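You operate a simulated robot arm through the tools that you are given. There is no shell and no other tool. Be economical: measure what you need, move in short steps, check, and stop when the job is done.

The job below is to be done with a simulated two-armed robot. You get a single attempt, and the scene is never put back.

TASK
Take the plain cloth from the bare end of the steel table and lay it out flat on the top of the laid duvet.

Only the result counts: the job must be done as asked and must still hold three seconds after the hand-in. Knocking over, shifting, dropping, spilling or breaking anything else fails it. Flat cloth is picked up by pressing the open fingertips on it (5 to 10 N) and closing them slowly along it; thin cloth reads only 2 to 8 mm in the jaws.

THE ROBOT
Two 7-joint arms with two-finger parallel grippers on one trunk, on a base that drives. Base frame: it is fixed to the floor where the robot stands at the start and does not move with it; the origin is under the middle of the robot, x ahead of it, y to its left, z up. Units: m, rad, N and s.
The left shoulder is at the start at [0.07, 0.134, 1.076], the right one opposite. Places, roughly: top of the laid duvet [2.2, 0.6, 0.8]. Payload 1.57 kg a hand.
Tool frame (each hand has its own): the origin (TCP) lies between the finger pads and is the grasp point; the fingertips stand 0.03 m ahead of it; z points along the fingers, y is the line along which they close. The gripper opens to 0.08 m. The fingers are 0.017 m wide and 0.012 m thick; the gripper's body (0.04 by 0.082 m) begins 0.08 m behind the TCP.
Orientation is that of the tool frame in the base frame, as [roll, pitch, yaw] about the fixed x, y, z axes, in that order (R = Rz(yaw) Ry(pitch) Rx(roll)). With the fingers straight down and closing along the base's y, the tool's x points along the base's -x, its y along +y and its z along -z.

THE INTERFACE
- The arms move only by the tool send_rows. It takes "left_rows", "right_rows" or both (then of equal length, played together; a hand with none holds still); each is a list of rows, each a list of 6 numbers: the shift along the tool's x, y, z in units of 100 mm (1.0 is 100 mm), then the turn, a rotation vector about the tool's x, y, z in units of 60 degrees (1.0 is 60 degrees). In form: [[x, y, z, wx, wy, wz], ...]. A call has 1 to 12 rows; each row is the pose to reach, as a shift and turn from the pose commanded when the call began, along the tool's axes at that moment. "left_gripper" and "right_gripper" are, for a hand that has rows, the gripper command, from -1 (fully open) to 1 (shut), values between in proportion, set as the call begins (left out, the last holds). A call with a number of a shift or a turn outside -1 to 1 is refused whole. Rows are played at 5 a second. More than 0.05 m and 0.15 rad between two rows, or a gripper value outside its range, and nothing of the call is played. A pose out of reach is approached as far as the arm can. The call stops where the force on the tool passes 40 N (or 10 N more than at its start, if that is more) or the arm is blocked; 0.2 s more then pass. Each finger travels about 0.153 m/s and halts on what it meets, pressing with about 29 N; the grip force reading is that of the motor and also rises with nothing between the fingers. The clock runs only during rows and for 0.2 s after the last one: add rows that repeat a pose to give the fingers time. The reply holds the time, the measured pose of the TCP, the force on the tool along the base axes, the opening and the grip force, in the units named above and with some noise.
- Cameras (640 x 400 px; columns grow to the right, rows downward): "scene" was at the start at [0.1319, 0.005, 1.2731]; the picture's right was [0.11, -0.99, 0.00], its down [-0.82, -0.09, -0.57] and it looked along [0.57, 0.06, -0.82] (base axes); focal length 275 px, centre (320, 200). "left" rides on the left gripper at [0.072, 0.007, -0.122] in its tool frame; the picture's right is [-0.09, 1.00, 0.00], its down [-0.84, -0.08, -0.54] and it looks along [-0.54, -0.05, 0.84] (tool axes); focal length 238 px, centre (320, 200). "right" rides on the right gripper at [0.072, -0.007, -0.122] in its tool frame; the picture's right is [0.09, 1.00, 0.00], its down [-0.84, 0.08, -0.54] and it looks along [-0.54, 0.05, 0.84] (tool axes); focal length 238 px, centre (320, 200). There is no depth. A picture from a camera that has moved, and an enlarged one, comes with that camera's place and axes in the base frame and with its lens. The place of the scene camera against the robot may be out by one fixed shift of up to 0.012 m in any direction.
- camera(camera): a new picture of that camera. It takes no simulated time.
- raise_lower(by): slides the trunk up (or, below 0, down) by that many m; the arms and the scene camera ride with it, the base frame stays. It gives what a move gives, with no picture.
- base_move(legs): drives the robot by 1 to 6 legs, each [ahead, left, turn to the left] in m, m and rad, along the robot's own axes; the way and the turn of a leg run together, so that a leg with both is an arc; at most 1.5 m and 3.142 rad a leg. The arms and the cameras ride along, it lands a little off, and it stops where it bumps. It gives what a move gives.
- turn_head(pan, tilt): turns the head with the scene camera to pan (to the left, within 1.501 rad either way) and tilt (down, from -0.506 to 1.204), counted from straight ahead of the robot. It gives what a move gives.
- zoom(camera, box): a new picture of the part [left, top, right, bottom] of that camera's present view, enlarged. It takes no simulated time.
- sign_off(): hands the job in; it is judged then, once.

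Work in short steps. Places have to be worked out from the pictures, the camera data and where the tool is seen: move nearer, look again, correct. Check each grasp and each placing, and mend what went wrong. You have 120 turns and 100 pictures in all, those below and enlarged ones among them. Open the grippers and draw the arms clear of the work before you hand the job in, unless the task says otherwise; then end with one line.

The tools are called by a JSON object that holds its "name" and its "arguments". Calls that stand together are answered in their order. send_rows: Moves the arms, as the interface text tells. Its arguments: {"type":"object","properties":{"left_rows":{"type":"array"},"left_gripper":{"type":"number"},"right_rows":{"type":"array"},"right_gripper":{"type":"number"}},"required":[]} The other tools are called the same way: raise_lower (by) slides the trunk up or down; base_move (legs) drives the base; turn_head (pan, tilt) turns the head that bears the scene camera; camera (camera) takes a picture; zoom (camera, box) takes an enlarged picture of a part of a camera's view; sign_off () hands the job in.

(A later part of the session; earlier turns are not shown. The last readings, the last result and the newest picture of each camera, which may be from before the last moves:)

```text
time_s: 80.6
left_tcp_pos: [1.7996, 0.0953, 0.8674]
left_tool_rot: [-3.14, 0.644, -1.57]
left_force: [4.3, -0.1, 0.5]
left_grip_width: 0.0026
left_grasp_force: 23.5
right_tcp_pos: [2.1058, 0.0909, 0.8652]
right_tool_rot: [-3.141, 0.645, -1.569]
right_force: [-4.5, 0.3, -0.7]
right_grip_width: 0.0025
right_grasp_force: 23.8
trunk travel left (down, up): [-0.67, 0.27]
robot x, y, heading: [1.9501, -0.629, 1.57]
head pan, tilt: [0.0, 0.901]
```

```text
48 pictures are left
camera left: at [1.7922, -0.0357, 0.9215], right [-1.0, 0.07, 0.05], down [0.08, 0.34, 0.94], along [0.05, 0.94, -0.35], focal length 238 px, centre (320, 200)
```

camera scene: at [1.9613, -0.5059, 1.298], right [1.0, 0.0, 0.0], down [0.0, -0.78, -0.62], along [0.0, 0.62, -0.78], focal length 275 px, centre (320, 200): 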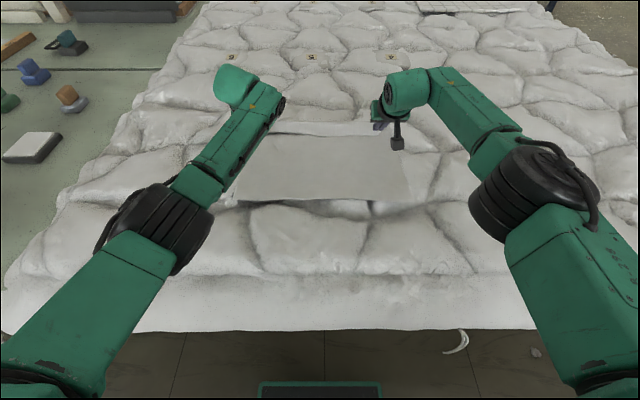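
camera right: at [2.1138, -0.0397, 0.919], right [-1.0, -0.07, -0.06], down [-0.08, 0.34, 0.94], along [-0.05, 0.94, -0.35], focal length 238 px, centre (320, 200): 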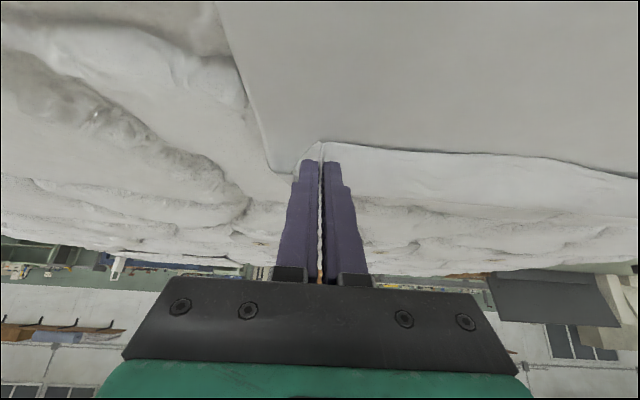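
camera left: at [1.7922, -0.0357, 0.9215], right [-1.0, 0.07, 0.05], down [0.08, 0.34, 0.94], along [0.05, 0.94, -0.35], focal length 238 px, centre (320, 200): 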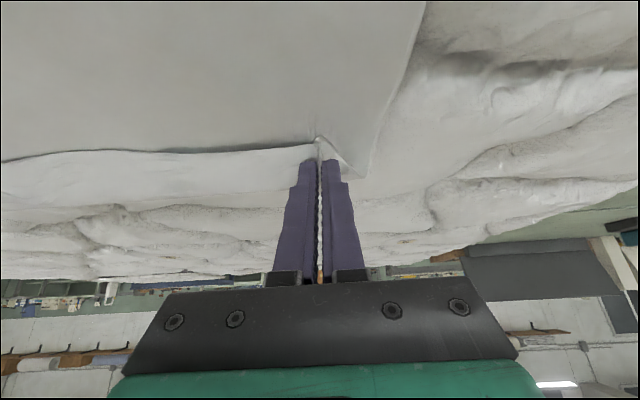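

No contact force yet (tips at about z 0.842). I'll go straight down in small steps to reach the duvet.

{"name": "send_rows", "arguments": {"left_rows": [[0.03, 0, 0.04, 0, 0, 0], [0.06, 0, 0.08, 0, 0, 0], [0.09, 0, 0.12, 0, 0, 0], [0.09, 0, 0.12, 0, 0, 0]], "right_rows": [[0.03, 0, 0.04, 0, 0, 0], [0.06, 0, 0.08, 0, 0, 0], [0.09, 0, 0.12, 0, 0, 0], [0.09, 0, 0.12, 0, 0, 0]]}}

{"name": "camera", "arguments": {"camera": "right"}}

```text
time_s: 81.6
left_tcp_pos: [1.8007, 0.0922, 0.8573]
left_tool_rot: [-3.137, 0.649, -1.57]
left_force: [4.7, 3.9, 8.2]
left_grip_width: 0.0021
left_grasp_force: 24.0
right_tcp_pos: [2.1072, 0.0889, 0.8559]
right_tool_rot: [-3.14, 0.659, -1.571]
right_force: [-2.0, 5.9, 25.8]
right_grip_width: 0.0024
right_grasp_force: 23.7
trunk travel left (down, up): [-0.67, 0.27]
robot x, y, heading: [1.9526, -0.6291, 1.571]
head pan, tilt: [0.0, 0.901]
```

```text
47 pictures are left
camera right: at [2.1141, -0.0421, 0.9089], right [-1.0, -0.07, -0.06], down [-0.08, 0.33, 0.94], along [-0.05, 0.94, -0.33], focal length 238 px, centre (320, 200)
```

right: 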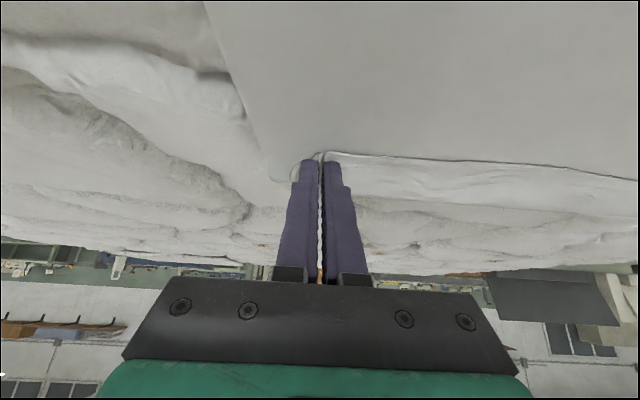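

Both hands are in contact (8 N and 26 N). I'll lift 4 mm, pull outward 15 mm to take out slack, and look.

{"name": "send_rows", "arguments": {"left_rows": [[-0.02, 0, -0.03, 0, 0, 0], [-0.1, 0, 0.03, 0, 0, 0], [-0.14, 0, 0.06, 0, 0, 0], [-0.14, 0, 0.06, 0, 0, 0]], "right_rows": [[-0.03, 0, -0.04, 0, 0, 0], [-0.11, 0, 0.02, 0, 0, 0], [-0.15, 0, 0.05, 0, 0, 0], [-0.15, 0, 0.05, 0, 0, 0]]}}

{"name": "zoom", "arguments": {"camera": "scene", "box": [200, 90, 440, 240]}}

```text
time_s: 82.6
left_tcp_pos: [1.8084, 0.109, 0.8684]
left_tool_rot: [-3.134, 0.672, -1.58]
left_force: [0.3, 0.1, -0.9]
left_grip_width: 0.0022
left_grasp_force: 24.0
left hand out of reach, approached as far as the arm can: row 3
right_tcp_pos: [2.1032, 0.092, 0.8562]
right_tool_rot: [-3.139, 0.647, -1.575]
right_force: [3.4, -2.8, 10.9]
right_grip_width: 0.0023
right_grasp_force: 23.7
right hand out of reach, approached as far as the arm can: row 2, 3, 4
trunk travel left (down, up): [-0.67, 0.27]
robot x, y, heading: [1.9505, -0.6273, 1.567]
head pan, tilt: [0.0, 0.901]
```

```text
2.67 times, centred on (320, 165) of scene
camera zoom: at [1.9617, -0.5092, 1.2981], right [1.0, 0.0, 0.0], down [0.0, -0.78, -0.62], along [0.0, 0.62, -0.78], focal length 732 px, centre (320, 293)
```

zoom: 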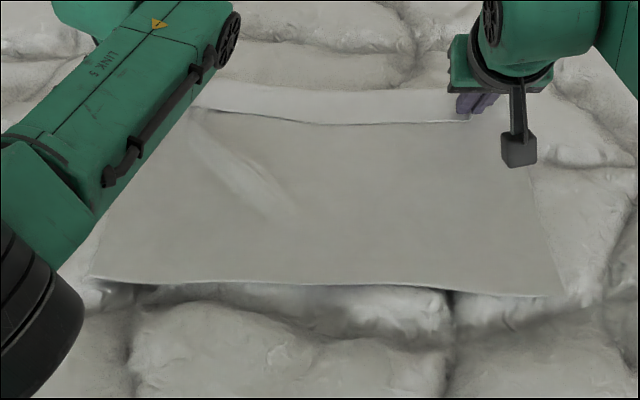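

I'm at the reach limit, but the cloth is laid out with only slight slack. I'll bring the left hand back down, then open both gently.

{"name": "send_rows", "arguments": {"left_rows": [[0.08, 0.04, 0, 0, 0, 0], [0.16, 0.08, 0.0, 0, 0.02, 0], [0.17, 0.08, 0.0, 0, 0.02, 0]], "right_rows": [[0, 0, -0.01, 0, 0, 0], [0, 0, -0.01, 0, 0, 0], [0, 0, -0.01, 0, 0, 0]]}}

{"name": "send_rows", "arguments": {"left_rows": [[0, 0, 0, 0, 0, 0], [0, 0, 0, 0, 0, 0], [0, 0, 0, 0, 0, 0]], "right_rows": [[0, 0, 0, 0, 0, 0], [0, 0, 0, 0, 0, 0], [0, 0, 0, 0, 0, 0]], "left_gripper": 0.3, "right_gripper": 0.3}}

{"name": "camera", "arguments": {"camera": "left"}}

{"name": "camera", "arguments": {"camera": "right"}}

```text
time_s: 83.4
left_tcp_pos: [1.7941, 0.0972, 0.8548]
left_tool_rot: [3.14, 0.643, -1.574]
left_force: [4.9, 12.9, 28.9]
left_grip_width: 0.0024
left_grasp_force: 23.9
right_tcp_pos: [2.1027, 0.0924, 0.8575]
right_tool_rot: [-3.141, 0.648, -1.568]
right_force: [-5.8, -0.4, 0.8]
right_grip_width: 0.0024
right_grasp_force: 23.7
trunk travel left (down, up): [-0.67, 0.27]
robot x, y, heading: [1.9517, -0.6261, 1.574]
head pan, tilt: [0.0, 0.901]
```

```text
time_s: 84.2
left_tcp_pos: [1.793, 0.0952, 0.8551]
left_tool_rot: [-3.142, 0.639, -1.571]
left_force: [-2.2, 4.4, 31.1]
left_grip_width: 0.0188
left_grasp_force: 0.0
right_tcp_pos: [2.1034, 0.0902, 0.8609]
right_tool_rot: [-3.14, 0.65, -1.571]
right_force: [0.7, -0.8, -0.1]
right_grip_width: 0.028
right_grasp_force: 0.1
trunk travel left (down, up): [-0.67, 0.27]
robot x, y, heading: [1.9474, -0.6284, 1.572]
head pan, tilt: [0.0, 0.901]
```

```text
45 pictures are left
camera left: at [1.7862, -0.0364, 0.9104], right [-1.0, 0.07, 0.05], down [0.08, 0.35, 0.93], along [0.05, 0.93, -0.35], focal length 238 px, centre (320, 200)
```

left: 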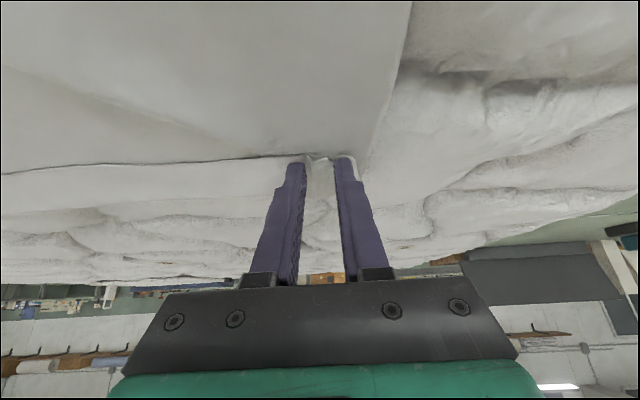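

```text
44 pictures are left
camera right: at [2.1111, -0.0399, 0.9133], right [-1.0, -0.07, -0.06], down [-0.08, 0.34, 0.94], along [-0.05, 0.94, -0.34], focal length 238 px, centre (320, 200)
```

right: 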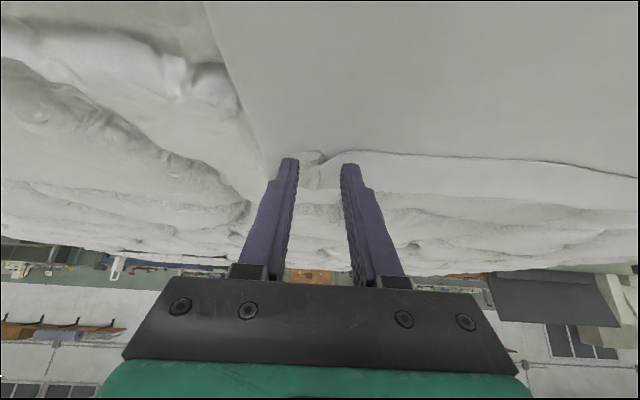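

Both are released, though the left still presses down. I'll withdraw both along the fingers, with the left rising a touch first.

{"name": "send_rows", "arguments": {"left_rows": [[-0.02, 0, -0.03, 0, 0, 0], [-0.02, 0, -0.1, 0, 0, 0], [-0.02, 0, -0.3, 0, 0, 0], [-0.02, 0, -0.6, 0, 0, 0], [-0.02, 0, -0.9, 0, 0, 0]], "right_rows": [[0, 0, 0, 0, 0, 0], [0, 0, -0.1, 0, 0, 0], [0, 0, -0.3, 0, 0, 0], [0, 0, -0.6, 0, 0, 0], [0, 0, -0.9, 0, 0, 0]]}}

{"name": "camera", "arguments": {"camera": "left"}}

{"name": "camera", "arguments": {"camera": "right"}}

{"name": "camera", "arguments": {"camera": "scene"}}

```text
time_s: 85.4
left_tcp_pos: [1.7943, 0.0961, 0.8544]
left_tool_rot: [-3.14, 0.631, -1.572]
left_force: [1.1, 1.5, 25.7]
left_grip_width: 0.0208
left_grasp_force: 0.0
left hand out of reach, approached as far as the arm can: row 2, 3, 4, 5
right_tcp_pos: [2.1035, 0.035, 0.933]
right_tool_rot: [-3.139, 0.649, -1.571]
right_force: [0.0, 0.0, 0.2]
right_grip_width: 0.0277
right_grasp_force: 0.1
trunk travel left (down, up): [-0.67, 0.27]
robot x, y, heading: [1.9509, -0.6275, 1.578]
head pan, tilt: [0.0, 0.901]
```

```text
43 pictures are left
camera left: at [1.7867, -0.0362, 0.9114], right [-1.0, 0.07, 0.05], down [0.08, 0.35, 0.93], along [0.05, 0.93, -0.36], focal length 238 px, centre (320, 200)
```

left: 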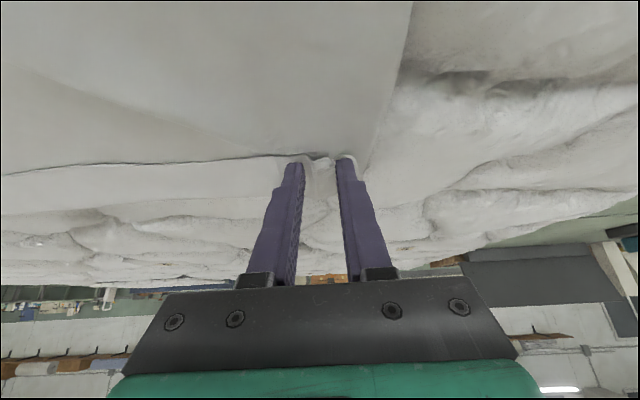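

```text
42 pictures are left
camera right: at [2.1124, -0.0952, 0.9863], right [-1.0, -0.07, -0.06], down [-0.08, 0.34, 0.94], along [-0.05, 0.94, -0.34], focal length 238 px, centre (320, 200)
```

right: 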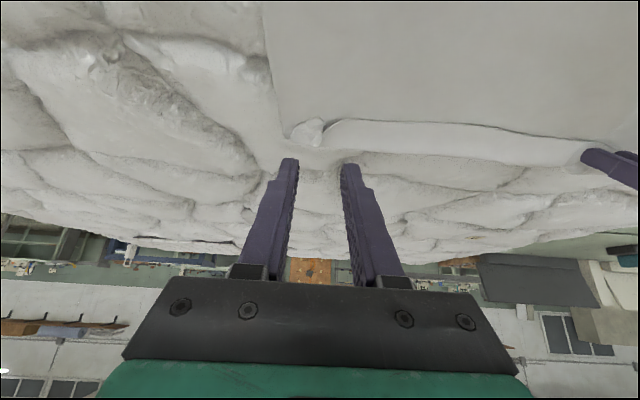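

```text
41 pictures are left
camera scene: at [1.9629, -0.5109, 1.2985], right [1.0, 0.0, 0.0], down [0.0, -0.78, -0.62], along [0.0, 0.62, -0.78], focal length 275 px, centre (320, 200)
```

scene: 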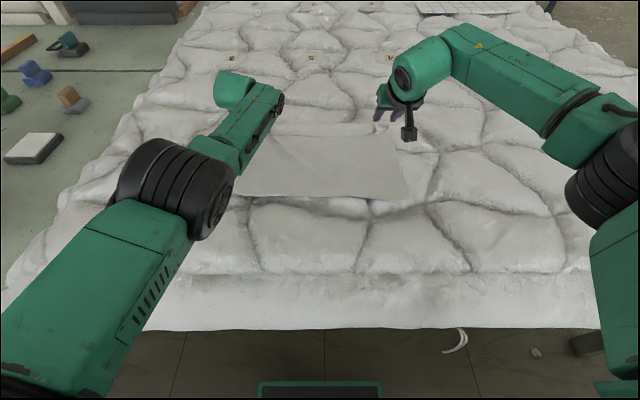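

The left arm is stuck at a kinematic limit. With the cloth released, I'll raise the trunk to lift the hand off.

{"name": "raise_lower", "arguments": {"by": 0.06}}

{"name": "send_rows", "arguments": {"left_rows": [[0.1, 0, 0, 0, 0.0, 0], [0.2, 0, 0, 0, 0.0, 0], [0.3, 0, 0, 0, 0, 0]]}}

{"name": "camera", "arguments": {"camera": "left"}}

```text
time_s: 86.4
left_tcp_pos: [1.7919, 0.0961, 0.9088]
left_tool_rot: [-3.138, 0.62, -1.569]
left_force: [-0.4, -0.2, -0.2]
left_grip_width: 0.0281
left_grasp_force: 0.1
right_tcp_pos: [2.1051, 0.0403, 0.9891]
right_tool_rot: [-3.139, 0.645, -1.566]
right_force: [-0.4, 0.9, -0.6]
right_grip_width: 0.0279
right_grasp_force: 0.0
trunk travel left (down, up): [-0.73, 0.21]
robot x, y, heading: [1.9527, -0.6319, 1.567]
head pan, tilt: [0.0, 0.901]
```

```text
time_s: 87.2
left_tcp_pos: [1.7913, 0.0976, 0.9093]
left_tool_rot: [-3.139, 0.624, -1.569]
left_force: [-0.6, -0.3, -0.3]
left_grip_width: 0.0279
left_grasp_force: 0.1
left hand out of reach, approached as far as the arm can: row 1, 2, 3
right_tcp_pos: [2.1034, 0.0395, 0.99]
right_tool_rot: [-3.138, 0.645, -1.569]
right_force: [1.4, -0.5, 0.0]
right_grip_width: 0.0281
right_grasp_force: 0.0
trunk travel left (down, up): [-0.73, 0.21]
robot x, y, heading: [1.9514, -0.6304, 1.571]
head pan, tilt: [0.0, 0.901]
```

```text
40 pictures are left
camera left: at [1.7852, -0.0336, 0.9665], right [-1.0, 0.07, 0.05], down [0.08, 0.36, 0.93], along [0.05, 0.93, -0.37], focal length 238 px, centre (320, 200)
```

left: 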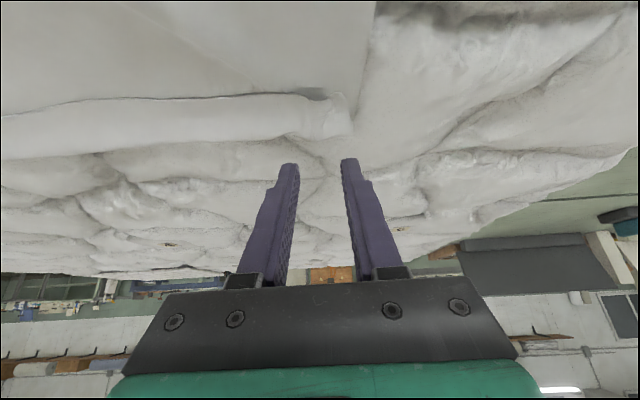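

The left hand is clear now. I think the gripped edge flap is folded back onto the cloth, so I'll free the left arm by untilting it while moving back, then get an overhead look.

{"name": "send_rows", "arguments": {"left_rows": [[0, 0, -0.2, 0, 0.1, 0], [0.1, 0, -0.4, 0, 0.2, 0], [0.2, 0, -0.6, 0, 0.3, 0], [0.3, 0, -0.8, 0, 0.4, 0], [0.4, 0, -1.0, 0, 0.5, 0]], "right_rows": [[0, 0, -0.2, 0, 0.1, 0], [0.1, 0, -0.4, 0, 0.2, 0], [0.2, 0, -0.6, 0, 0.3, 0], [0.3, 0, -0.8, 0, 0.4, 0], [0.4, 0, -1.0, 0, 0.5, 0]]}}

{"name": "camera", "arguments": {"camera": "scene"}}

```text
time_s: 88.4
left_tcp_pos: [1.7913, 0.0059, 0.9668]
left_tool_rot: [-3.139, 0.098, -1.568]
left_force: [0.1, -0.1, -0.2]
left_grip_width: 0.028
left_grasp_force: 0.0
right_tcp_pos: [2.1034, -0.0534, 1.047]
right_tool_rot: [-3.138, 0.121, -1.57]
right_force: [-0.5, 0.5, -0.3]
right_grip_width: 0.0278
right_grasp_force: 0.0
trunk travel left (down, up): [-0.73, 0.21]
robot x, y, heading: [1.9526, -0.6278, 1.57]
head pan, tilt: [0.0, 0.901]
```

```text
39 pictures are left
camera scene: at [1.9607, -0.506, 1.3579], right [1.0, 0.0, 0.0], down [0.0, -0.78, -0.62], along [0.0, 0.62, -0.78], focal length 275 px, centre (320, 200)
```

scene: 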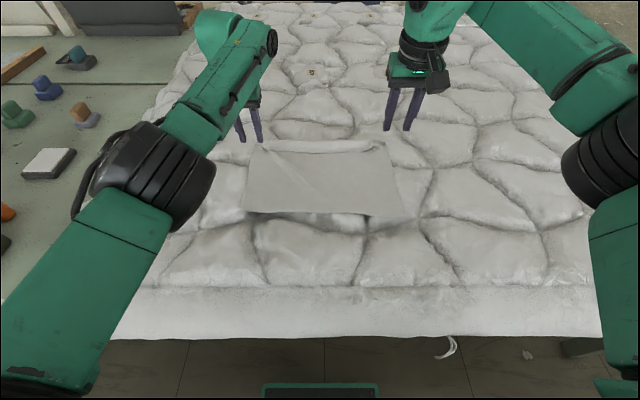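

The arm is free. I'll zoom in on the cloth.

{"name": "zoom", "arguments": {"camera": "scene", "box": [230, 120, 420, 240]}}

```text
3.33 times, centred on (325, 180) of scene
camera zoom: at [1.9607, -0.506, 1.3579], right [1.0, 0.0, 0.0], down [0.0, -0.78, -0.62], along [0.0, 0.62, -0.78], focal length 915 px, centre (303, 267)
```

zoom: 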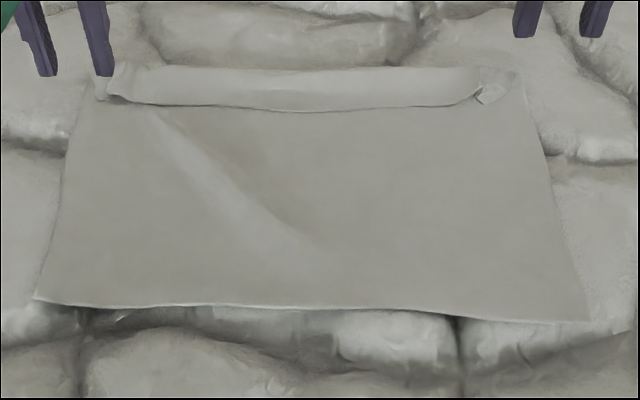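

The edge strip, about 40 mm wide, is folded back onto the cloth along the far edge. I'll move the base 0.04 m closer for reach, then hook the lip with open fingertips and flip it outward.

{"name": "base_move", "arguments": {"legs": [[0.04, 0, 0]]}}

{"name": "send_rows", "arguments": {"left_rows": [[0, -0.2, 0, 0, -0.1, 0], [0, -0.4, 0, 0, -0.2, 0], [0, -0.6, 0, 0, -0.3, 0], [0, -0.74, 0, 0, -0.4, 0], [0, -0.74, 0, 0, -0.5, 0], [0, -0.74, 0, 0, -0.5, 0]], "right_rows": [[-0.15, 0.2, 0.1, 0, -0.1, 0], [-0.3, 0.4, 0.3, 0, -0.2, 0], [-0.45, 0.6, 0.5, 0, -0.3, 0], [-0.59, 0.68, 0.8, 0, -0.4, 0], [-0.59, 0.68, 0.8, 0, -0.48, 0], [-0.59, 0.68, 0.8, 0, -0.48, 0]], "left_gripper": 0.4, "right_gripper": 0.4}}

{"name": "camera", "arguments": {"camera": "scene"}}

{"name": "camera", "arguments": {"camera": "right"}}

```text
time_s: 89.3
left_tcp_pos: [1.7916, 0.0422, 0.9713]
left_tool_rot: [-3.14, 0.103, -1.568]
left_force: [0.3, 0.6, -0.5]
left_grip_width: 0.0281
left_grasp_force: 0.1
right_tcp_pos: [2.1037, -0.018, 1.048]
right_tool_rot: [-3.139, 0.128, -1.57]
right_force: [0.0, -0.3, 0.5]
right_grip_width: 0.028
right_grasp_force: 0.1
trunk travel left (down, up): [-0.73, 0.21]
robot x, y, heading: [1.9501, -0.5839, 1.574]
head pan, tilt: [0.0, 0.901]
```

```text
time_s: 90.7
left_tcp_pos: [1.866, 0.0452, 0.9664]
left_tool_rot: [-3.14, 0.623, -1.568]
left_force: [-0.4, 0.2, -1.5]
left_grip_width: 0.0242
left_grasp_force: 0.1
right_tcp_pos: [2.0349, 0.0545, 0.9732]
right_tool_rot: [-3.14, 0.625, -1.569]
right_force: [0.5, -0.3, -0.3]
right_grip_width: 0.0242
right_grasp_force: 0.0
trunk travel left (down, up): [-0.73, 0.21]
robot x, y, heading: [1.9511, -0.5897, 1.568]
head pan, tilt: [0.0, 0.901]
```

```text
37 pictures are left
camera scene: at [1.9613, -0.4659, 1.3578], right [1.0, 0.0, 0.0], down [0.0, -0.78, -0.62], along [0.0, 0.62, -0.78], focal length 275 px, centre (320, 200)
```

scene: 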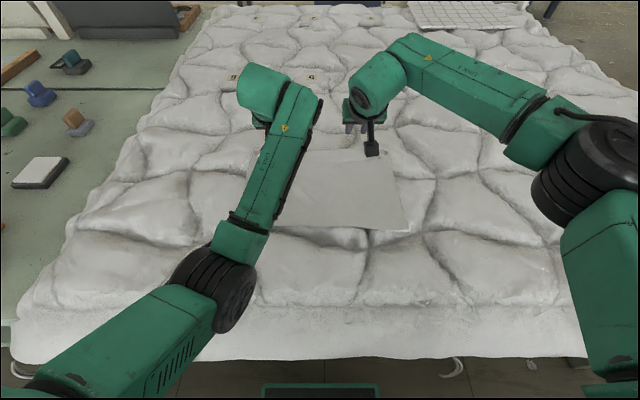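

```text
36 pictures are left
camera right: at [2.0433, -0.0748, 1.0294], right [-1.0, -0.07, -0.06], down [-0.08, 0.36, 0.93], along [-0.05, 0.93, -0.37], focal length 238 px, centre (320, 200)
```

right: 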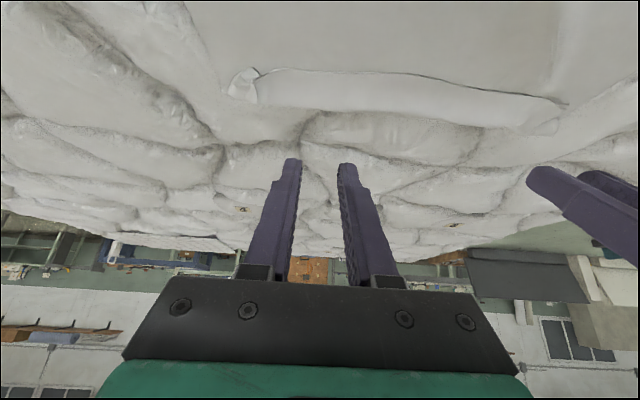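

Wrist and scene cameras agree: the lip's free edge is at y≈0.085, the fold at y≈0.12–0.13. I'll lower by trunk and look at the tips before hooking.

{"name": "raise_lower", "arguments": {"by": -0.085}}

{"name": "camera", "arguments": {"camera": "right"}}

{"name": "camera", "arguments": {"camera": "left"}}

```text
time_s: 91.9
left_tcp_pos: [1.8674, 0.0446, 0.8821]
left_tool_rot: [-3.139, 0.623, -1.569]
left_force: [0.2, 0.7, 0.3]
left_grip_width: 0.0238
left_grasp_force: 0.0
right_tcp_pos: [2.0359, 0.0538, 0.8888]
right_tool_rot: [-3.14, 0.623, -1.572]
right_force: [-0.2, 0.2, -0.5]
right_grip_width: 0.0242
right_grasp_force: 0.0
trunk travel left (down, up): [-0.645, 0.295]
robot x, y, heading: [1.9538, -0.5909, 1.569]
head pan, tilt: [0.0, 0.901]
```

```text
35 pictures are left
camera right: at [2.0435, -0.0755, 0.9451], right [-1.0, -0.07, -0.06], down [-0.08, 0.36, 0.93], along [-0.05, 0.93, -0.37], focal length 238 px, centre (320, 200)
```

right: 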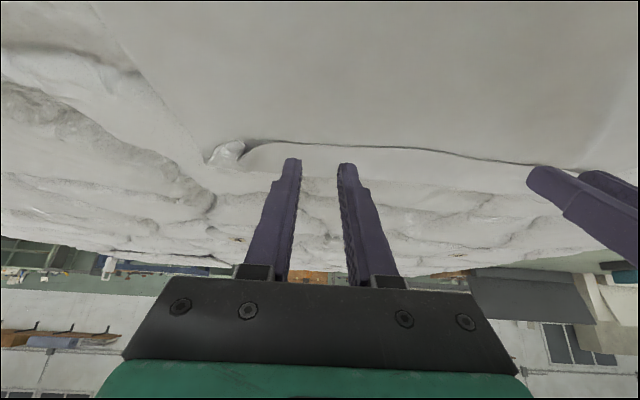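

```text
34 pictures are left
camera left: at [1.8592, -0.0851, 0.9393], right [-1.0, 0.07, 0.05], down [0.08, 0.36, 0.93], along [0.05, 0.93, -0.37], focal length 238 px, centre (320, 200)
```

left: 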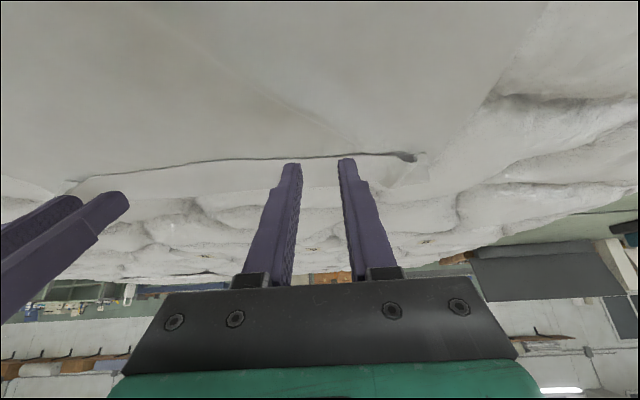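

The lip's free edge is at y≈0.083 for both hands. I'll lower the tips to just above the cloth, 10–15 mm on the near side of it.

{"name": "send_rows", "arguments": {"left_rows": [[0.04, 0, 0.08, 0, 0, 0], [0.08, 0, 0.15, 0, 0, 0], [0.095, 0, 0.18, 0, 0, 0], [0.095, 0, 0.18, 0, 0, 0]], "right_rows": [[0.09, 0, 0.08, 0, 0, 0], [0.17, 0, 0.15, 0, 0, 0], [0.21, 0, 0.185, 0, 0, 0], [0.21, 0, 0.185, 0, 0, 0]]}}

{"name": "camera", "arguments": {"camera": "right"}}

{"name": "camera", "arguments": {"camera": "left"}}

```text
time_s: 92.9
left_tcp_pos: [1.8658, 0.0484, 0.8608]
left_tool_rot: [-3.141, 0.622, -1.57]
left_force: [-0.1, 0.8, 0.0]
left_grip_width: 0.0239
left_grasp_force: 0.1
right_tcp_pos: [2.0369, 0.047, 0.8601]
right_tool_rot: [-3.139, 0.624, -1.571]
right_force: [0.6, -0.1, -0.5]
right_grip_width: 0.024
right_grasp_force: 0.1
trunk travel left (down, up): [-0.645, 0.295]
robot x, y, heading: [1.9532, -0.5922, 1.568]
head pan, tilt: [0.0, 0.901]
```

```text
33 pictures are left
camera right: at [2.0433, -0.082, 0.9169], right [-1.0, -0.07, -0.06], down [-0.08, 0.36, 0.93], along [-0.05, 0.93, -0.37], focal length 238 px, centre (320, 200)
```

right: 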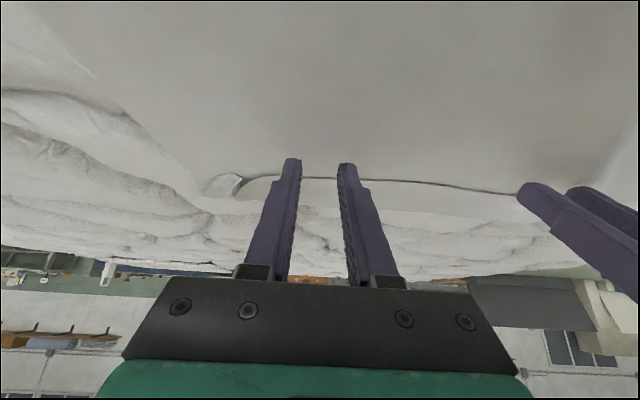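

```text
32 pictures are left
camera left: at [1.8595, -0.082, 0.9189], right [-1.0, 0.07, 0.05], down [0.08, 0.36, 0.93], along [0.05, 0.93, -0.37], focal length 238 px, centre (320, 200)
```

left: 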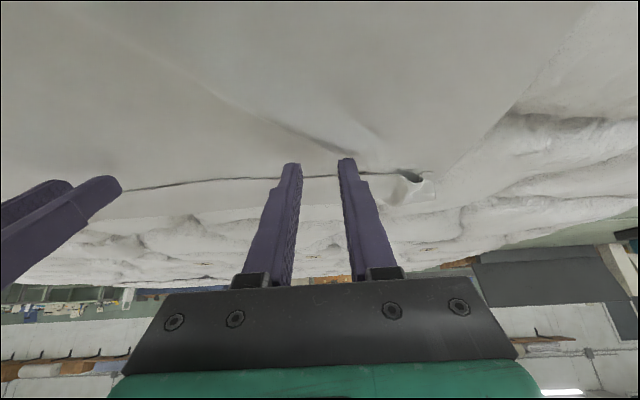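

The tips stand just in front of the lip with no force. I'll sweep outward low to catch under it, and look.

{"name": "send_rows", "arguments": {"left_rows": [[0.012, 0, 0.016, 0, 0, 0], [-0.07, 0, 0.074, 0, 0, 0], [-0.15, 0, 0.133, 0, 0, 0], [-0.24, 0, 0.19, 0, 0, 0], [-0.325, 0, 0.235, 0, 0, 0]], "right_rows": [[0.012, 0, 0.016, 0, 0, 0], [-0.07, 0, 0.074, 0, 0, 0], [-0.15, 0, 0.133, 0, 0, 0], [-0.24, 0, 0.19, 0, 0, 0], [-0.325, 0, 0.235, 0, 0, 0]]}}

{"name": "camera", "arguments": {"camera": "right"}}

{"name": "camera", "arguments": {"camera": "left"}}

```text
time_s: 94.1
left_tcp_pos: [1.8655, 0.0894, 0.8612]
left_tool_rot: [-3.141, 0.624, -1.567]
left_force: [0.3, 0.1, 0.1]
left_grip_width: 0.0239
left_grasp_force: 0.0
right_tcp_pos: [2.0355, 0.0887, 0.8593]
right_tool_rot: [-3.138, 0.625, -1.571]
right_force: [-0.1, 0.2, 0.4]
right_grip_width: 0.024
right_grasp_force: 0.0
trunk travel left (down, up): [-0.645, 0.295]
robot x, y, heading: [1.9521, -0.5895, 1.57]
head pan, tilt: [0.0, 0.901]
```

```text
31 pictures are left
camera right: at [2.0434, -0.0405, 0.9164], right [-1.0, -0.07, -0.06], down [-0.08, 0.36, 0.93], along [-0.05, 0.93, -0.37], focal length 238 px, centre (320, 200)
```

right: 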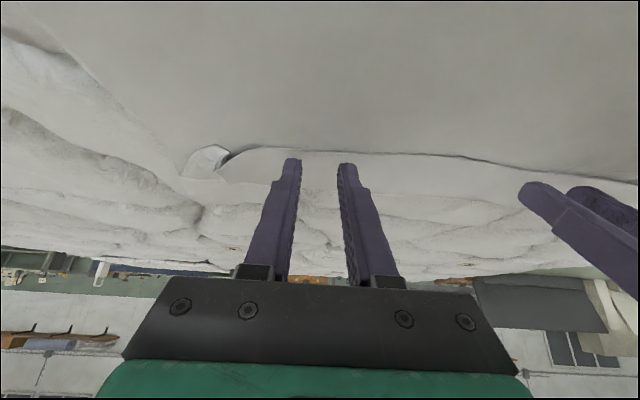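

```text
30 pictures are left
camera left: at [1.8594, -0.0414, 0.9182], right [-1.0, 0.07, 0.05], down [0.07, 0.36, 0.93], along [0.05, 0.93, -0.37], focal length 238 px, centre (320, 200)
```

left: 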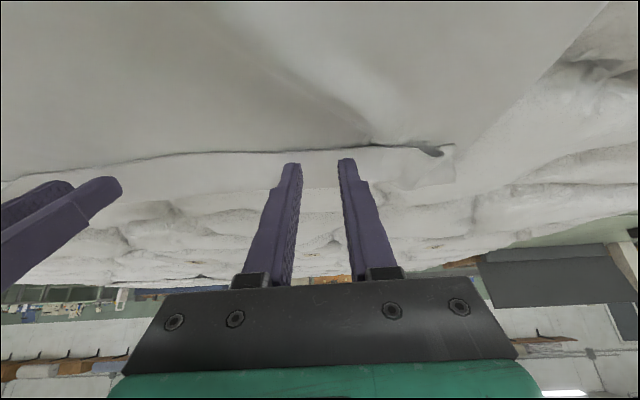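

The tips slid over the lip rather than under it. I'll go back, lower until they just touch the cloth, then sweep in contact.

{"name": "send_rows", "arguments": {"left_rows": [[0.0, 0, -0.12, 0, 0, 0], [0.31, 0, -0.34, 0, 0, 0], [0.36, 0, -0.27, 0, 0, 0], [0.385, 0, -0.235, 0, 0, 0], [0.385, 0, -0.235, 0, 0, 0]], "right_rows": [[0.0, 0, -0.12, 0, 0, 0], [0.31, 0, -0.34, 0, 0, 0], [0.36, 0, -0.27, 0, 0, 0], [0.385, 0, -0.235, 0, 0, 0], [0.385, 0, -0.235, 0, 0, 0]]}}

{"name": "send_rows", "arguments": {"left_rows": [[0.012, 0, 0.016, 0, 0, 0], [0.024, 0, 0.032, 0, 0, 0], [0.024, 0, 0.032, 0, 0, 0]], "right_rows": [[0.012, 0, 0.016, 0, 0, 0], [0.024, 0, 0.032, 0, 0, 0], [0.024, 0, 0.032, 0, 0, 0]]}}

```text
time_s: 95.3
left_tcp_pos: [1.8669, 0.0433, 0.859]
left_tool_rot: [-3.138, 0.623, -1.569]
left_force: [-0.2, 0.8, -0.7]
left_grip_width: 0.0241
left_grasp_force: 0.1
right_tcp_pos: [2.0366, 0.0436, 0.8564]
right_tool_rot: [-3.14, 0.626, -1.573]
right_force: [-1.1, 0.0, -0.2]
right_grip_width: 0.0238
right_grasp_force: 0.1
trunk travel left (down, up): [-0.645, 0.295]
robot x, y, heading: [1.9513, -0.5873, 1.575]
head pan, tilt: [0.0, 0.901]
```

```text
time_s: 96.1
left_tcp_pos: [1.8674, 0.0425, 0.8556]
left_tool_rot: [-3.139, 0.625, -1.569]
left_force: [0.0, 0.6, 1.0]
left_grip_width: 0.0241
left_grasp_force: 0.0
right_tcp_pos: [2.035, 0.043, 0.8562]
right_tool_rot: [3.141, 0.63, -1.571]
right_force: [-1.5, 3.5, 10.9]
right_grip_width: 0.024
right_grasp_force: 0.1
trunk travel left (down, up): [-0.645, 0.295]
robot x, y, heading: [1.9488, -0.5906, 1.567]
head pan, tilt: [0.0, 0.901]
```

The right touches at 11 N and the left at 1 N. I'll ease the right, add a hair on the left, and sweep outward in light contact.

{"name": "send_rows", "arguments": {"left_rows": [[0.005, 0, 0.008, 0, 0, 0], [-0.08, 0, 0.066, 0, 0, 0], [-0.16, 0, 0.125, 0, 0, 0], [-0.24, 0, 0.183, 0, 0, 0], [-0.28, 0, 0.21, 0, 0, 0]], "right_rows": [[-0.007, 0, -0.01, 0, 0, 0], [-0.09, 0, 0.048, 0, 0, 0], [-0.17, 0, 0.107, 0, 0, 0], [-0.25, 0, 0.165, 0, 0, 0], [-0.29, 0, 0.194, 0, 0, 0]]}}

{"name": "camera", "arguments": {"camera": "right"}}

{"name": "camera", "arguments": {"camera": "left"}}

```text
time_s: 97.3
left_tcp_pos: [1.8646, 0.0775, 0.8551]
left_tool_rot: [-3.14, 0.625, -1.569]
left_force: [0.1, -2.3, 2.6]
left_grip_width: 0.0238
left_grasp_force: 0.1
right_tcp_pos: [2.0353, 0.0754, 0.8549]
right_tool_rot: [-3.14, 0.626, -1.57]
right_force: [-0.4, -2.2, 6.0]
right_grip_width: 0.0243
right_grasp_force: 0.0
trunk travel left (down, up): [-0.645, 0.295]
robot x, y, heading: [1.9484, -0.5873, 1.569]
head pan, tilt: [0.0, 0.901]
```

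```text
29 pictures are left
camera right: at [2.043, -0.054, 0.912], right [-1.0, -0.07, -0.06], down [-0.08, 0.36, 0.93], along [-0.05, 0.93, -0.36], focal length 238 px, centre (320, 200)
```

right: 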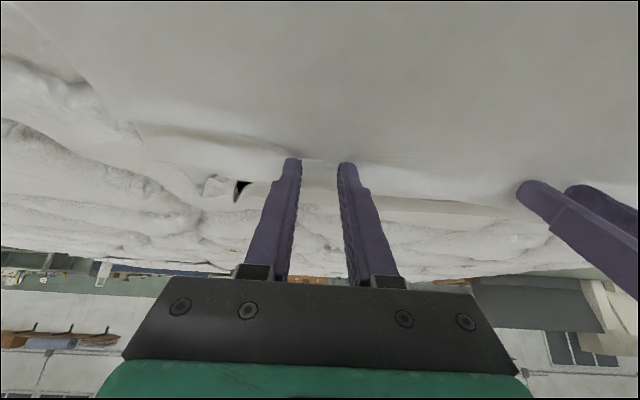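

```text
28 pictures are left
camera left: at [1.8584, -0.0532, 0.9121], right [-1.0, 0.07, 0.05], down [0.08, 0.36, 0.93], along [0.05, 0.93, -0.37], focal length 238 px, centre (320, 200)
```

left: 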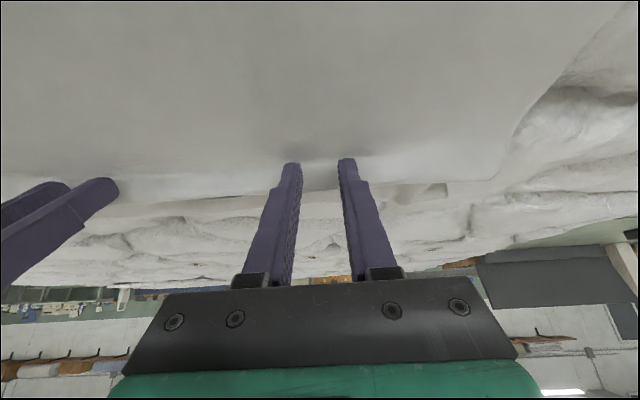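

The fingers now push the lip ahead of them. I'll continue outward, rising slightly so it flips over.

{"name": "send_rows", "arguments": {"left_rows": [[-0.12, 0, 0.08, 0, 0, 0], [-0.25, 0, 0.14, 0, 0, 0], [-0.37, 0, 0.18, 0, 0, 0], [-0.48, 0, 0.2, 0, 0, 0]], "right_rows": [[-0.12, 0, 0.08, 0, 0, 0], [-0.25, 0, 0.14, 0, 0, 0], [-0.37, 0, 0.18, 0, 0, 0], [-0.48, 0, 0.2, 0, 0, 0]]}}

{"name": "camera", "arguments": {"camera": "right"}}

{"name": "camera", "arguments": {"camera": "left"}}

```text
time_s: 98.3
left_tcp_pos: [1.8671, 0.1288, 0.8656]
left_tool_rot: [-3.137, 0.623, -1.568]
left_force: [-0.1, 0.2, -0.8]
left_grip_width: 0.0239
left_grasp_force: 0.1
right_tcp_pos: [2.0369, 0.1336, 0.8778]
right_tool_rot: [3.14, 0.66, -1.577]
right_force: [0.2, -0.1, -0.2]
right_grip_width: 0.0242
right_grasp_force: 0.1
right hand out of reach, approached as far as the arm can: row 4
trunk travel left (down, up): [-0.645, 0.295]
robot x, y, heading: [1.949, -0.5891, 1.575]
head pan, tilt: [0.0, 0.901]
```

```text
27 pictures are left
camera right: at [2.0442, 0.0016, 0.9307], right [-1.0, -0.07, -0.06], down [-0.07, 0.33, 0.94], along [-0.04, 0.94, -0.33], focal length 238 px, centre (320, 200)
```

right: 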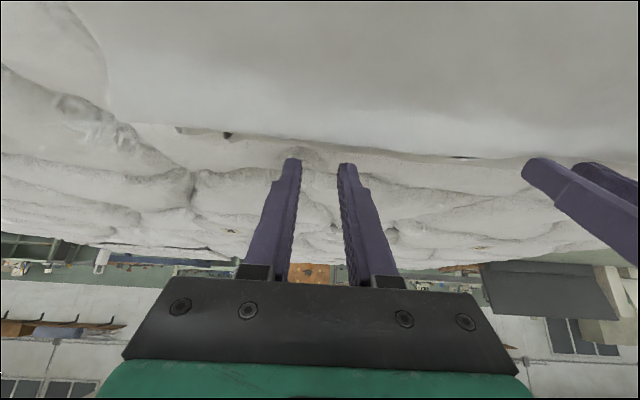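

```text
26 pictures are left
camera left: at [1.8601, -0.0019, 0.9224], right [-1.0, 0.07, 0.05], down [0.07, 0.36, 0.93], along [0.05, 0.93, -0.37], focal length 238 px, centre (320, 200)
```

left: 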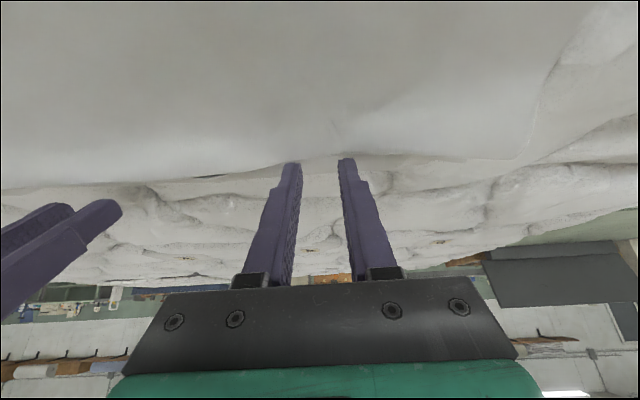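

The lip looks flipped outward. I'll raise the trunk, pull the arms back and check from above.

{"name": "raise_lower", "arguments": {"by": 0.12}}

{"name": "send_rows", "arguments": {"left_rows": [[0, 0, -0.2, 0, 0.1, 0], [0.1, 0.2, -0.4, 0, 0.2, 0], [0.2, 0.4, -0.6, 0, 0.3, 0], [0.4, 0.6, -0.8, 0, 0.4, 0], [0.6, 0.8, -1.0, 0, 0.5, 0], [0.8, 1.0, -1.0, 0, 0.5, 0]], "right_rows": [[0, 0, -0.2, 0, 0.1, 0], [0.1, -0.2, -0.4, 0, 0.2, 0], [0.2, -0.4, -0.6, 0, 0.3, 0], [0.4, -0.6, -0.8, 0, 0.4, 0], [0.6, -0.8, -1.0, 0, 0.5, 0], [0.8, -1.0, -1.0, 0, 0.5, 0]]}}

{"name": "zoom", "arguments": {"camera": "scene", "box": [200, 100, 440, 250]}}

```text
time_s: 99.8
left_tcp_pos: [1.8674, 0.1292, 0.9859]
left_tool_rot: [-3.141, 0.622, -1.568]
left_force: [0.0, 0.2, -0.9]
left_grip_width: 0.024
left_grasp_force: 0.1
right_tcp_pos: [2.0374, 0.1333, 0.9986]
right_tool_rot: [3.14, 0.659, -1.578]
right_force: [0.1, -0.2, -0.3]
right_grip_width: 0.0239
right_grasp_force: 0.0
trunk travel left (down, up): [-0.765, 0.175]
robot x, y, heading: [1.9509, -0.5898, 1.574]
head pan, tilt: [0.0, 0.901]
```

```text
time_s: 101.2
left_tcp_pos: [1.766, 0.0051, 1.0207]
left_tool_rot: [3.141, 0.1, -1.569]
left_force: [0.0, 0.2, 0.2]
left_grip_width: 0.0239
left_grasp_force: 0.0
left hand out of reach, approached as far as the arm can: row 1
right_tcp_pos: [2.136, 0.0059, 1.0282]
right_tool_rot: [3.14, 0.136, -1.578]
right_force: [0.4, -0.1, -0.6]
right_grip_width: 0.0239
right_grasp_force: 0.1
right hand out of reach, approached as far as the arm can: row 1
trunk travel left (down, up): [-0.765, 0.175]
robot x, y, heading: [1.9507, -0.5914, 1.569]
head pan, tilt: [0.0, 0.901]
```

```text
2.67 times, centred on (320, 175) of scene
camera zoom: at [1.9625, -0.4671, 1.393], right [1.0, 0.0, 0.0], down [0.0, -0.78, -0.62], along [0.0, 0.62, -0.78], focal length 732 px, centre (320, 267)
```

zoom: 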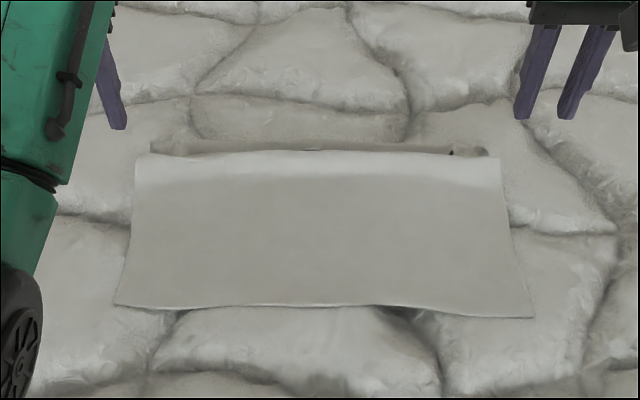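

The lip is flipped out, but a raised hump remains along the far edge (extent y −0.08 to 0.16, about 0.23 of the 0.30 m). I'll press the near part of the cloth and drag it toward me to stretch the hump flat.

{"name": "send_rows", "arguments": {"left_rows": [[0.12, -0.16, 0, 0, 0.03, 0], [0.25, -0.32, 0, 0, 0.06, 0], [0.37, -0.48, 0, 0, 0.095, 0], [0.5, -0.64, 0, 0, 0.095, 0]], "right_rows": [[0.12, 0.11, 0, 0, 0.03, 0], [0.25, 0.23, 0, 0, 0.06, 0], [0.37, 0.34, 0, 0, 0.12, 0], [0.5, 0.46, 0.05, 0, 0.12, 0]]}}

{"name": "raise_lower", "arguments": {"by": -0.12}}

{"name": "camera", "arguments": {"camera": "left"}}

{"name": "camera", "arguments": {"camera": "right"}}

```text
time_s: 102.2
left_tcp_pos: [1.8301, -0.025, 1.0086]
left_tool_rot: [-3.139, 0.0, -1.57]
left_force: [0.5, -0.8, 0.1]
left_grip_width: 0.0239
left_grasp_force: 0.0
left hand out of reach, approached as far as the arm can: row 3, 4
right_tcp_pos: [2.0903, -0.0442, 1.0177]
right_tool_rot: [3.142, 0.008, -1.579]
right_force: [0.2, -0.7, 0.3]
right_grip_width: 0.0239
right_grasp_force: 0.0
trunk travel left (down, up): [-0.765, 0.175]
robot x, y, heading: [1.9499, -0.5953, 1.569]
head pan, tilt: [0.0, 0.901]
```

```text
time_s: 103.7
left_tcp_pos: [1.8284, -0.0243, 0.8882]
left_tool_rot: [-3.142, 0.001, -1.569]
left_force: [0.5, 0.2, -0.9]
left_grip_width: 0.0239
left_grasp_force: 0.0
right_tcp_pos: [2.089, -0.0437, 0.8976]
right_tool_rot: [3.14, 0.012, -1.578]
right_force: [-0.4, -1.1, 0.2]
right_grip_width: 0.0238
right_grasp_force: 0.0
trunk travel left (down, up): [-0.645, 0.295]
robot x, y, heading: [1.9501, -0.5886, 1.563]
head pan, tilt: [0.0, 0.901]
```

```text
24 pictures are left
camera left: at [1.8216, -0.0978, 1.0103], right [-1.0, 0.09, 0.0], down [0.08, 0.84, 0.54], along [0.05, 0.54, -0.84], focal length 238 px, centre (320, 200)
```

left: 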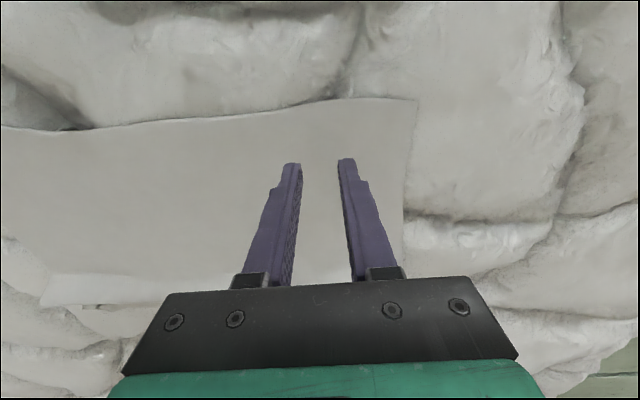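

```text
23 pictures are left
camera right: at [2.0964, -0.1158, 1.0188], right [-1.0, -0.09, 0.0], down [-0.07, 0.83, 0.55], along [-0.05, 0.55, -0.83], focal length 238 px, centre (320, 200)
```

right: 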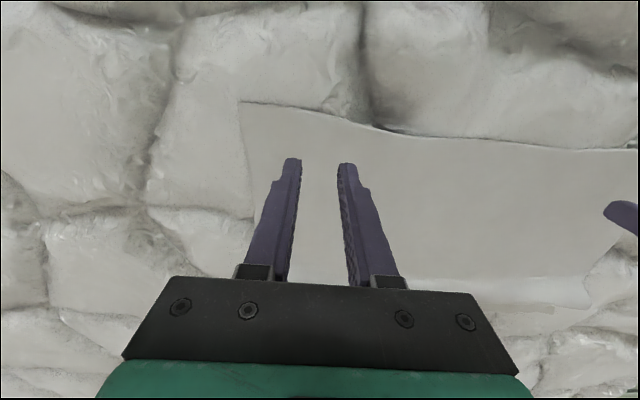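

The fingertips are over the cloth 30–40 mm inside its near edge. I'll lower to contact.

{"name": "send_rows", "arguments": {"left_rows": [[0, 0, 0.1, 0, 0, 0], [0, 0, 0.2, 0, 0, 0], [0, 0, 0.25, 0, 0, 0], [0, 0, 0.25, 0, 0, 0]], "right_rows": [[0, 0, 0.15, 0, 0, 0], [0, 0, 0.28, 0, 0, 0], [0, 0, 0.33, 0, 0, 0], [0, 0, 0.33, 0, 0, 0]]}}

```text
time_s: 104.7
left_tcp_pos: [1.8292, -0.0246, 0.863]
left_tool_rot: [-3.14, 0.0, -1.569]
left_force: [0.0, 1.2, -0.6]
left_grip_width: 0.0239
left_grasp_force: 0.0
right_tcp_pos: [2.0895, -0.0437, 0.8647]
right_tool_rot: [3.14, 0.01, -1.577]
right_force: [0.0, 0.2, -0.9]
right_grip_width: 0.0239
right_grasp_force: 0.0
trunk travel left (down, up): [-0.645, 0.295]
robot x, y, heading: [1.9543, -0.5895, 1.567]
head pan, tilt: [0.0, 0.901]
```

{"name": "send_rows", "arguments": {"left_rows": [[0, 0, 0.02, 0, 0, 0], [0, 0, 0.04, 0, 0, 0], [0, 0, 0.05, 0, 0, 0], [0, 0, 0.05, 0, 0, 0]], "right_rows": [[0, 0, 0.02, 0, 0, 0], [0, 0, 0.04, 0, 0, 0], [0, 0, 0.05, 0, 0, 0], [0, 0, 0.05, 0, 0, 0]]}}

```text
time_s: 105.7
left_tcp_pos: [1.8286, -0.0236, 0.8578]
left_tool_rot: [-3.14, 0.001, -1.568]
left_force: [-1.5, 0.0, -0.2]
left_grip_width: 0.024
left_grasp_force: 0.1
right_tcp_pos: [2.0904, -0.0426, 0.8591]
right_tool_rot: [3.14, 0.01, -1.578]
right_force: [-0.9, -0.7, -0.1]
right_grip_width: 0.024
right_grasp_force: 0.0
trunk travel left (down, up): [-0.645, 0.295]
robot x, y, heading: [1.9498, -0.5898, 1.57]
head pan, tilt: [0.0, 0.901]
```

{"name": "send_rows", "arguments": {"left_rows": [[0, 0, 0.02, 0, 0, 0], [0, 0, 0.04, 0, 0, 0], [0, 0, 0.05, 0, 0, 0], [0, 0, 0.05, 0, 0, 0]], "right_rows": [[0, 0, 0.02, 0, 0, 0], [0, 0, 0.04, 0, 0, 0], [0, 0, 0.05, 0, 0, 0], [0, 0, 0.05, 0, 0, 0]]}}

```text
time_s: 106.7
left_tcp_pos: [1.8291, -0.0255, 0.8568]
left_tool_rot: [3.141, 0.007, -1.57]
left_force: [0.9, 9.7, 20.7]
left_grip_width: 0.0243
left_grasp_force: 0.1
right_tcp_pos: [2.0896, -0.0442, 0.8575]
right_tool_rot: [3.138, 0.013, -1.579]
right_force: [-0.7, 2.1, 4.2]
right_grip_width: 0.0238
right_grasp_force: 0.1
trunk travel left (down, up): [-0.645, 0.295]
robot x, y, heading: [1.9535, -0.5907, 1.564]
head pan, tilt: [0.0, 0.901]
```

Contact is 21 N left and 4 N right. I'll even it out and drag 50 mm toward me.

{"name": "send_rows", "arguments": {"left_rows": [[0, 0, -0.018, 0, 0, 0], [0.1, 0, -0.018, 0, 0, 0], [0.2, 0, -0.018, 0, 0, 0], [0.3, 0, -0.018, 0, 0, 0], [0.4, 0, -0.018, 0, 0, 0], [0.5, 0, -0.018, 0, 0, 0]], "right_rows": [[0, 0, 0.007, 0, 0, 0], [0.1, 0, 0.007, 0, 0, 0], [0.2, 0, 0.007, 0, 0, 0], [0.3, 0, 0.007, 0, 0, 0], [0.4, 0, 0.007, 0, 0, 0], [0.5, 0, 0.007, 0, 0, 0]]}}

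{"name": "zoom", "arguments": {"camera": "scene", "box": [180, 90, 460, 265]}}

```text
time_s: 107.8
left_tcp_pos: [1.8271, -0.0428, 0.8569]
left_tool_rot: [-3.141, 0.02, -1.568]
left_force: [2.5, -0.7, 10.7]
left_grip_width: 0.0242
left_grasp_force: 0.0
left hand out of reach, approached as far as the arm can: row 3, 4, 5
right_tcp_pos: [2.0901, -0.0757, 0.8555]
right_tool_rot: [3.137, 0.019, -1.579]
right_force: [1.9, -0.9, 8.6]
right_grip_width: 0.0246
right_grasp_force: 0.1
trunk travel left (down, up): [-0.645, 0.295]
robot x, y, heading: [1.9534, -0.5893, 1.566]
head pan, tilt: [0.0, 0.901]
stopped in row 5 (left hand): the force on the tool passed its limit (the readings are from after the stop); the commanded pose is now the measured one
```

```text
2.29 times, centred on (320, 178) of scene
camera zoom: at [1.9622, -0.4704, 1.2728], right [1.0, 0.0, 0.0], down [0.0, -0.78, -0.62], along [0.0, 0.62, -0.78], focal length 628 px, centre (320, 251)
```

zoom: 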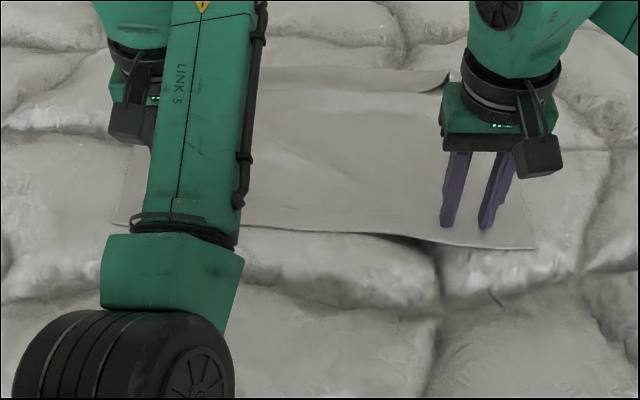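

The right side slid with the drag, but the left arm's elbow posture is limiting it. I'll lift the left hand and move it up and out to the left to recover a better posture.

{"name": "send_rows", "arguments": {"left_rows": [[0, 0, -0.2, 0, 0, 0], [0, 0.1, -0.5, 0, 0, 0], [0, 0.3, -0.8, 0, 0, 0], [0, 0.6, -1.0, 0, 0, 0], [0, 0.9, -1.0, 0, 0, 0], [0.2, 1.0, -1.0, 0, 0, 0], [0.4, 1.0, -1.0, 0, 0, 0]]}}

{"name": "camera", "arguments": {"camera": "scene"}}

```text
time_s: 109.4
left_tcp_pos: [1.7076, -0.049, 0.9526]
left_tool_rot: [3.141, 0.017, -1.567]
left_force: [-0.3, 0.1, 0.4]
left_grip_width: 0.024
left_grasp_force: 0.0
left hand out of reach, approached as far as the arm can: row 1, 2, 3, 4, 5, 6, 7
right_tcp_pos: [2.088, -0.0757, 0.8556]
right_tool_rot: [3.139, 0.019, -1.576]
right_force: [7.8, -0.4, 21.2]
right_grip_width: 0.0239
right_grasp_force: 0.6
trunk travel left (down, up): [-0.645, 0.295]
robot x, y, heading: [1.955, -0.5841, 1.564]
head pan, tilt: [0.0, 0.901]
```

```text
21 pictures are left
camera scene: at [1.9617, -0.4701, 1.2734], right [1.0, 0.0, 0.0], down [0.0, -0.78, -0.62], along [0.0, 0.62, -0.78], focal length 275 px, centre (320, 200)
```

scene: 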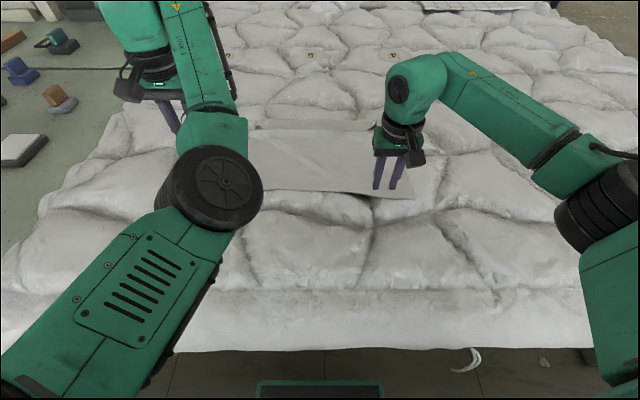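

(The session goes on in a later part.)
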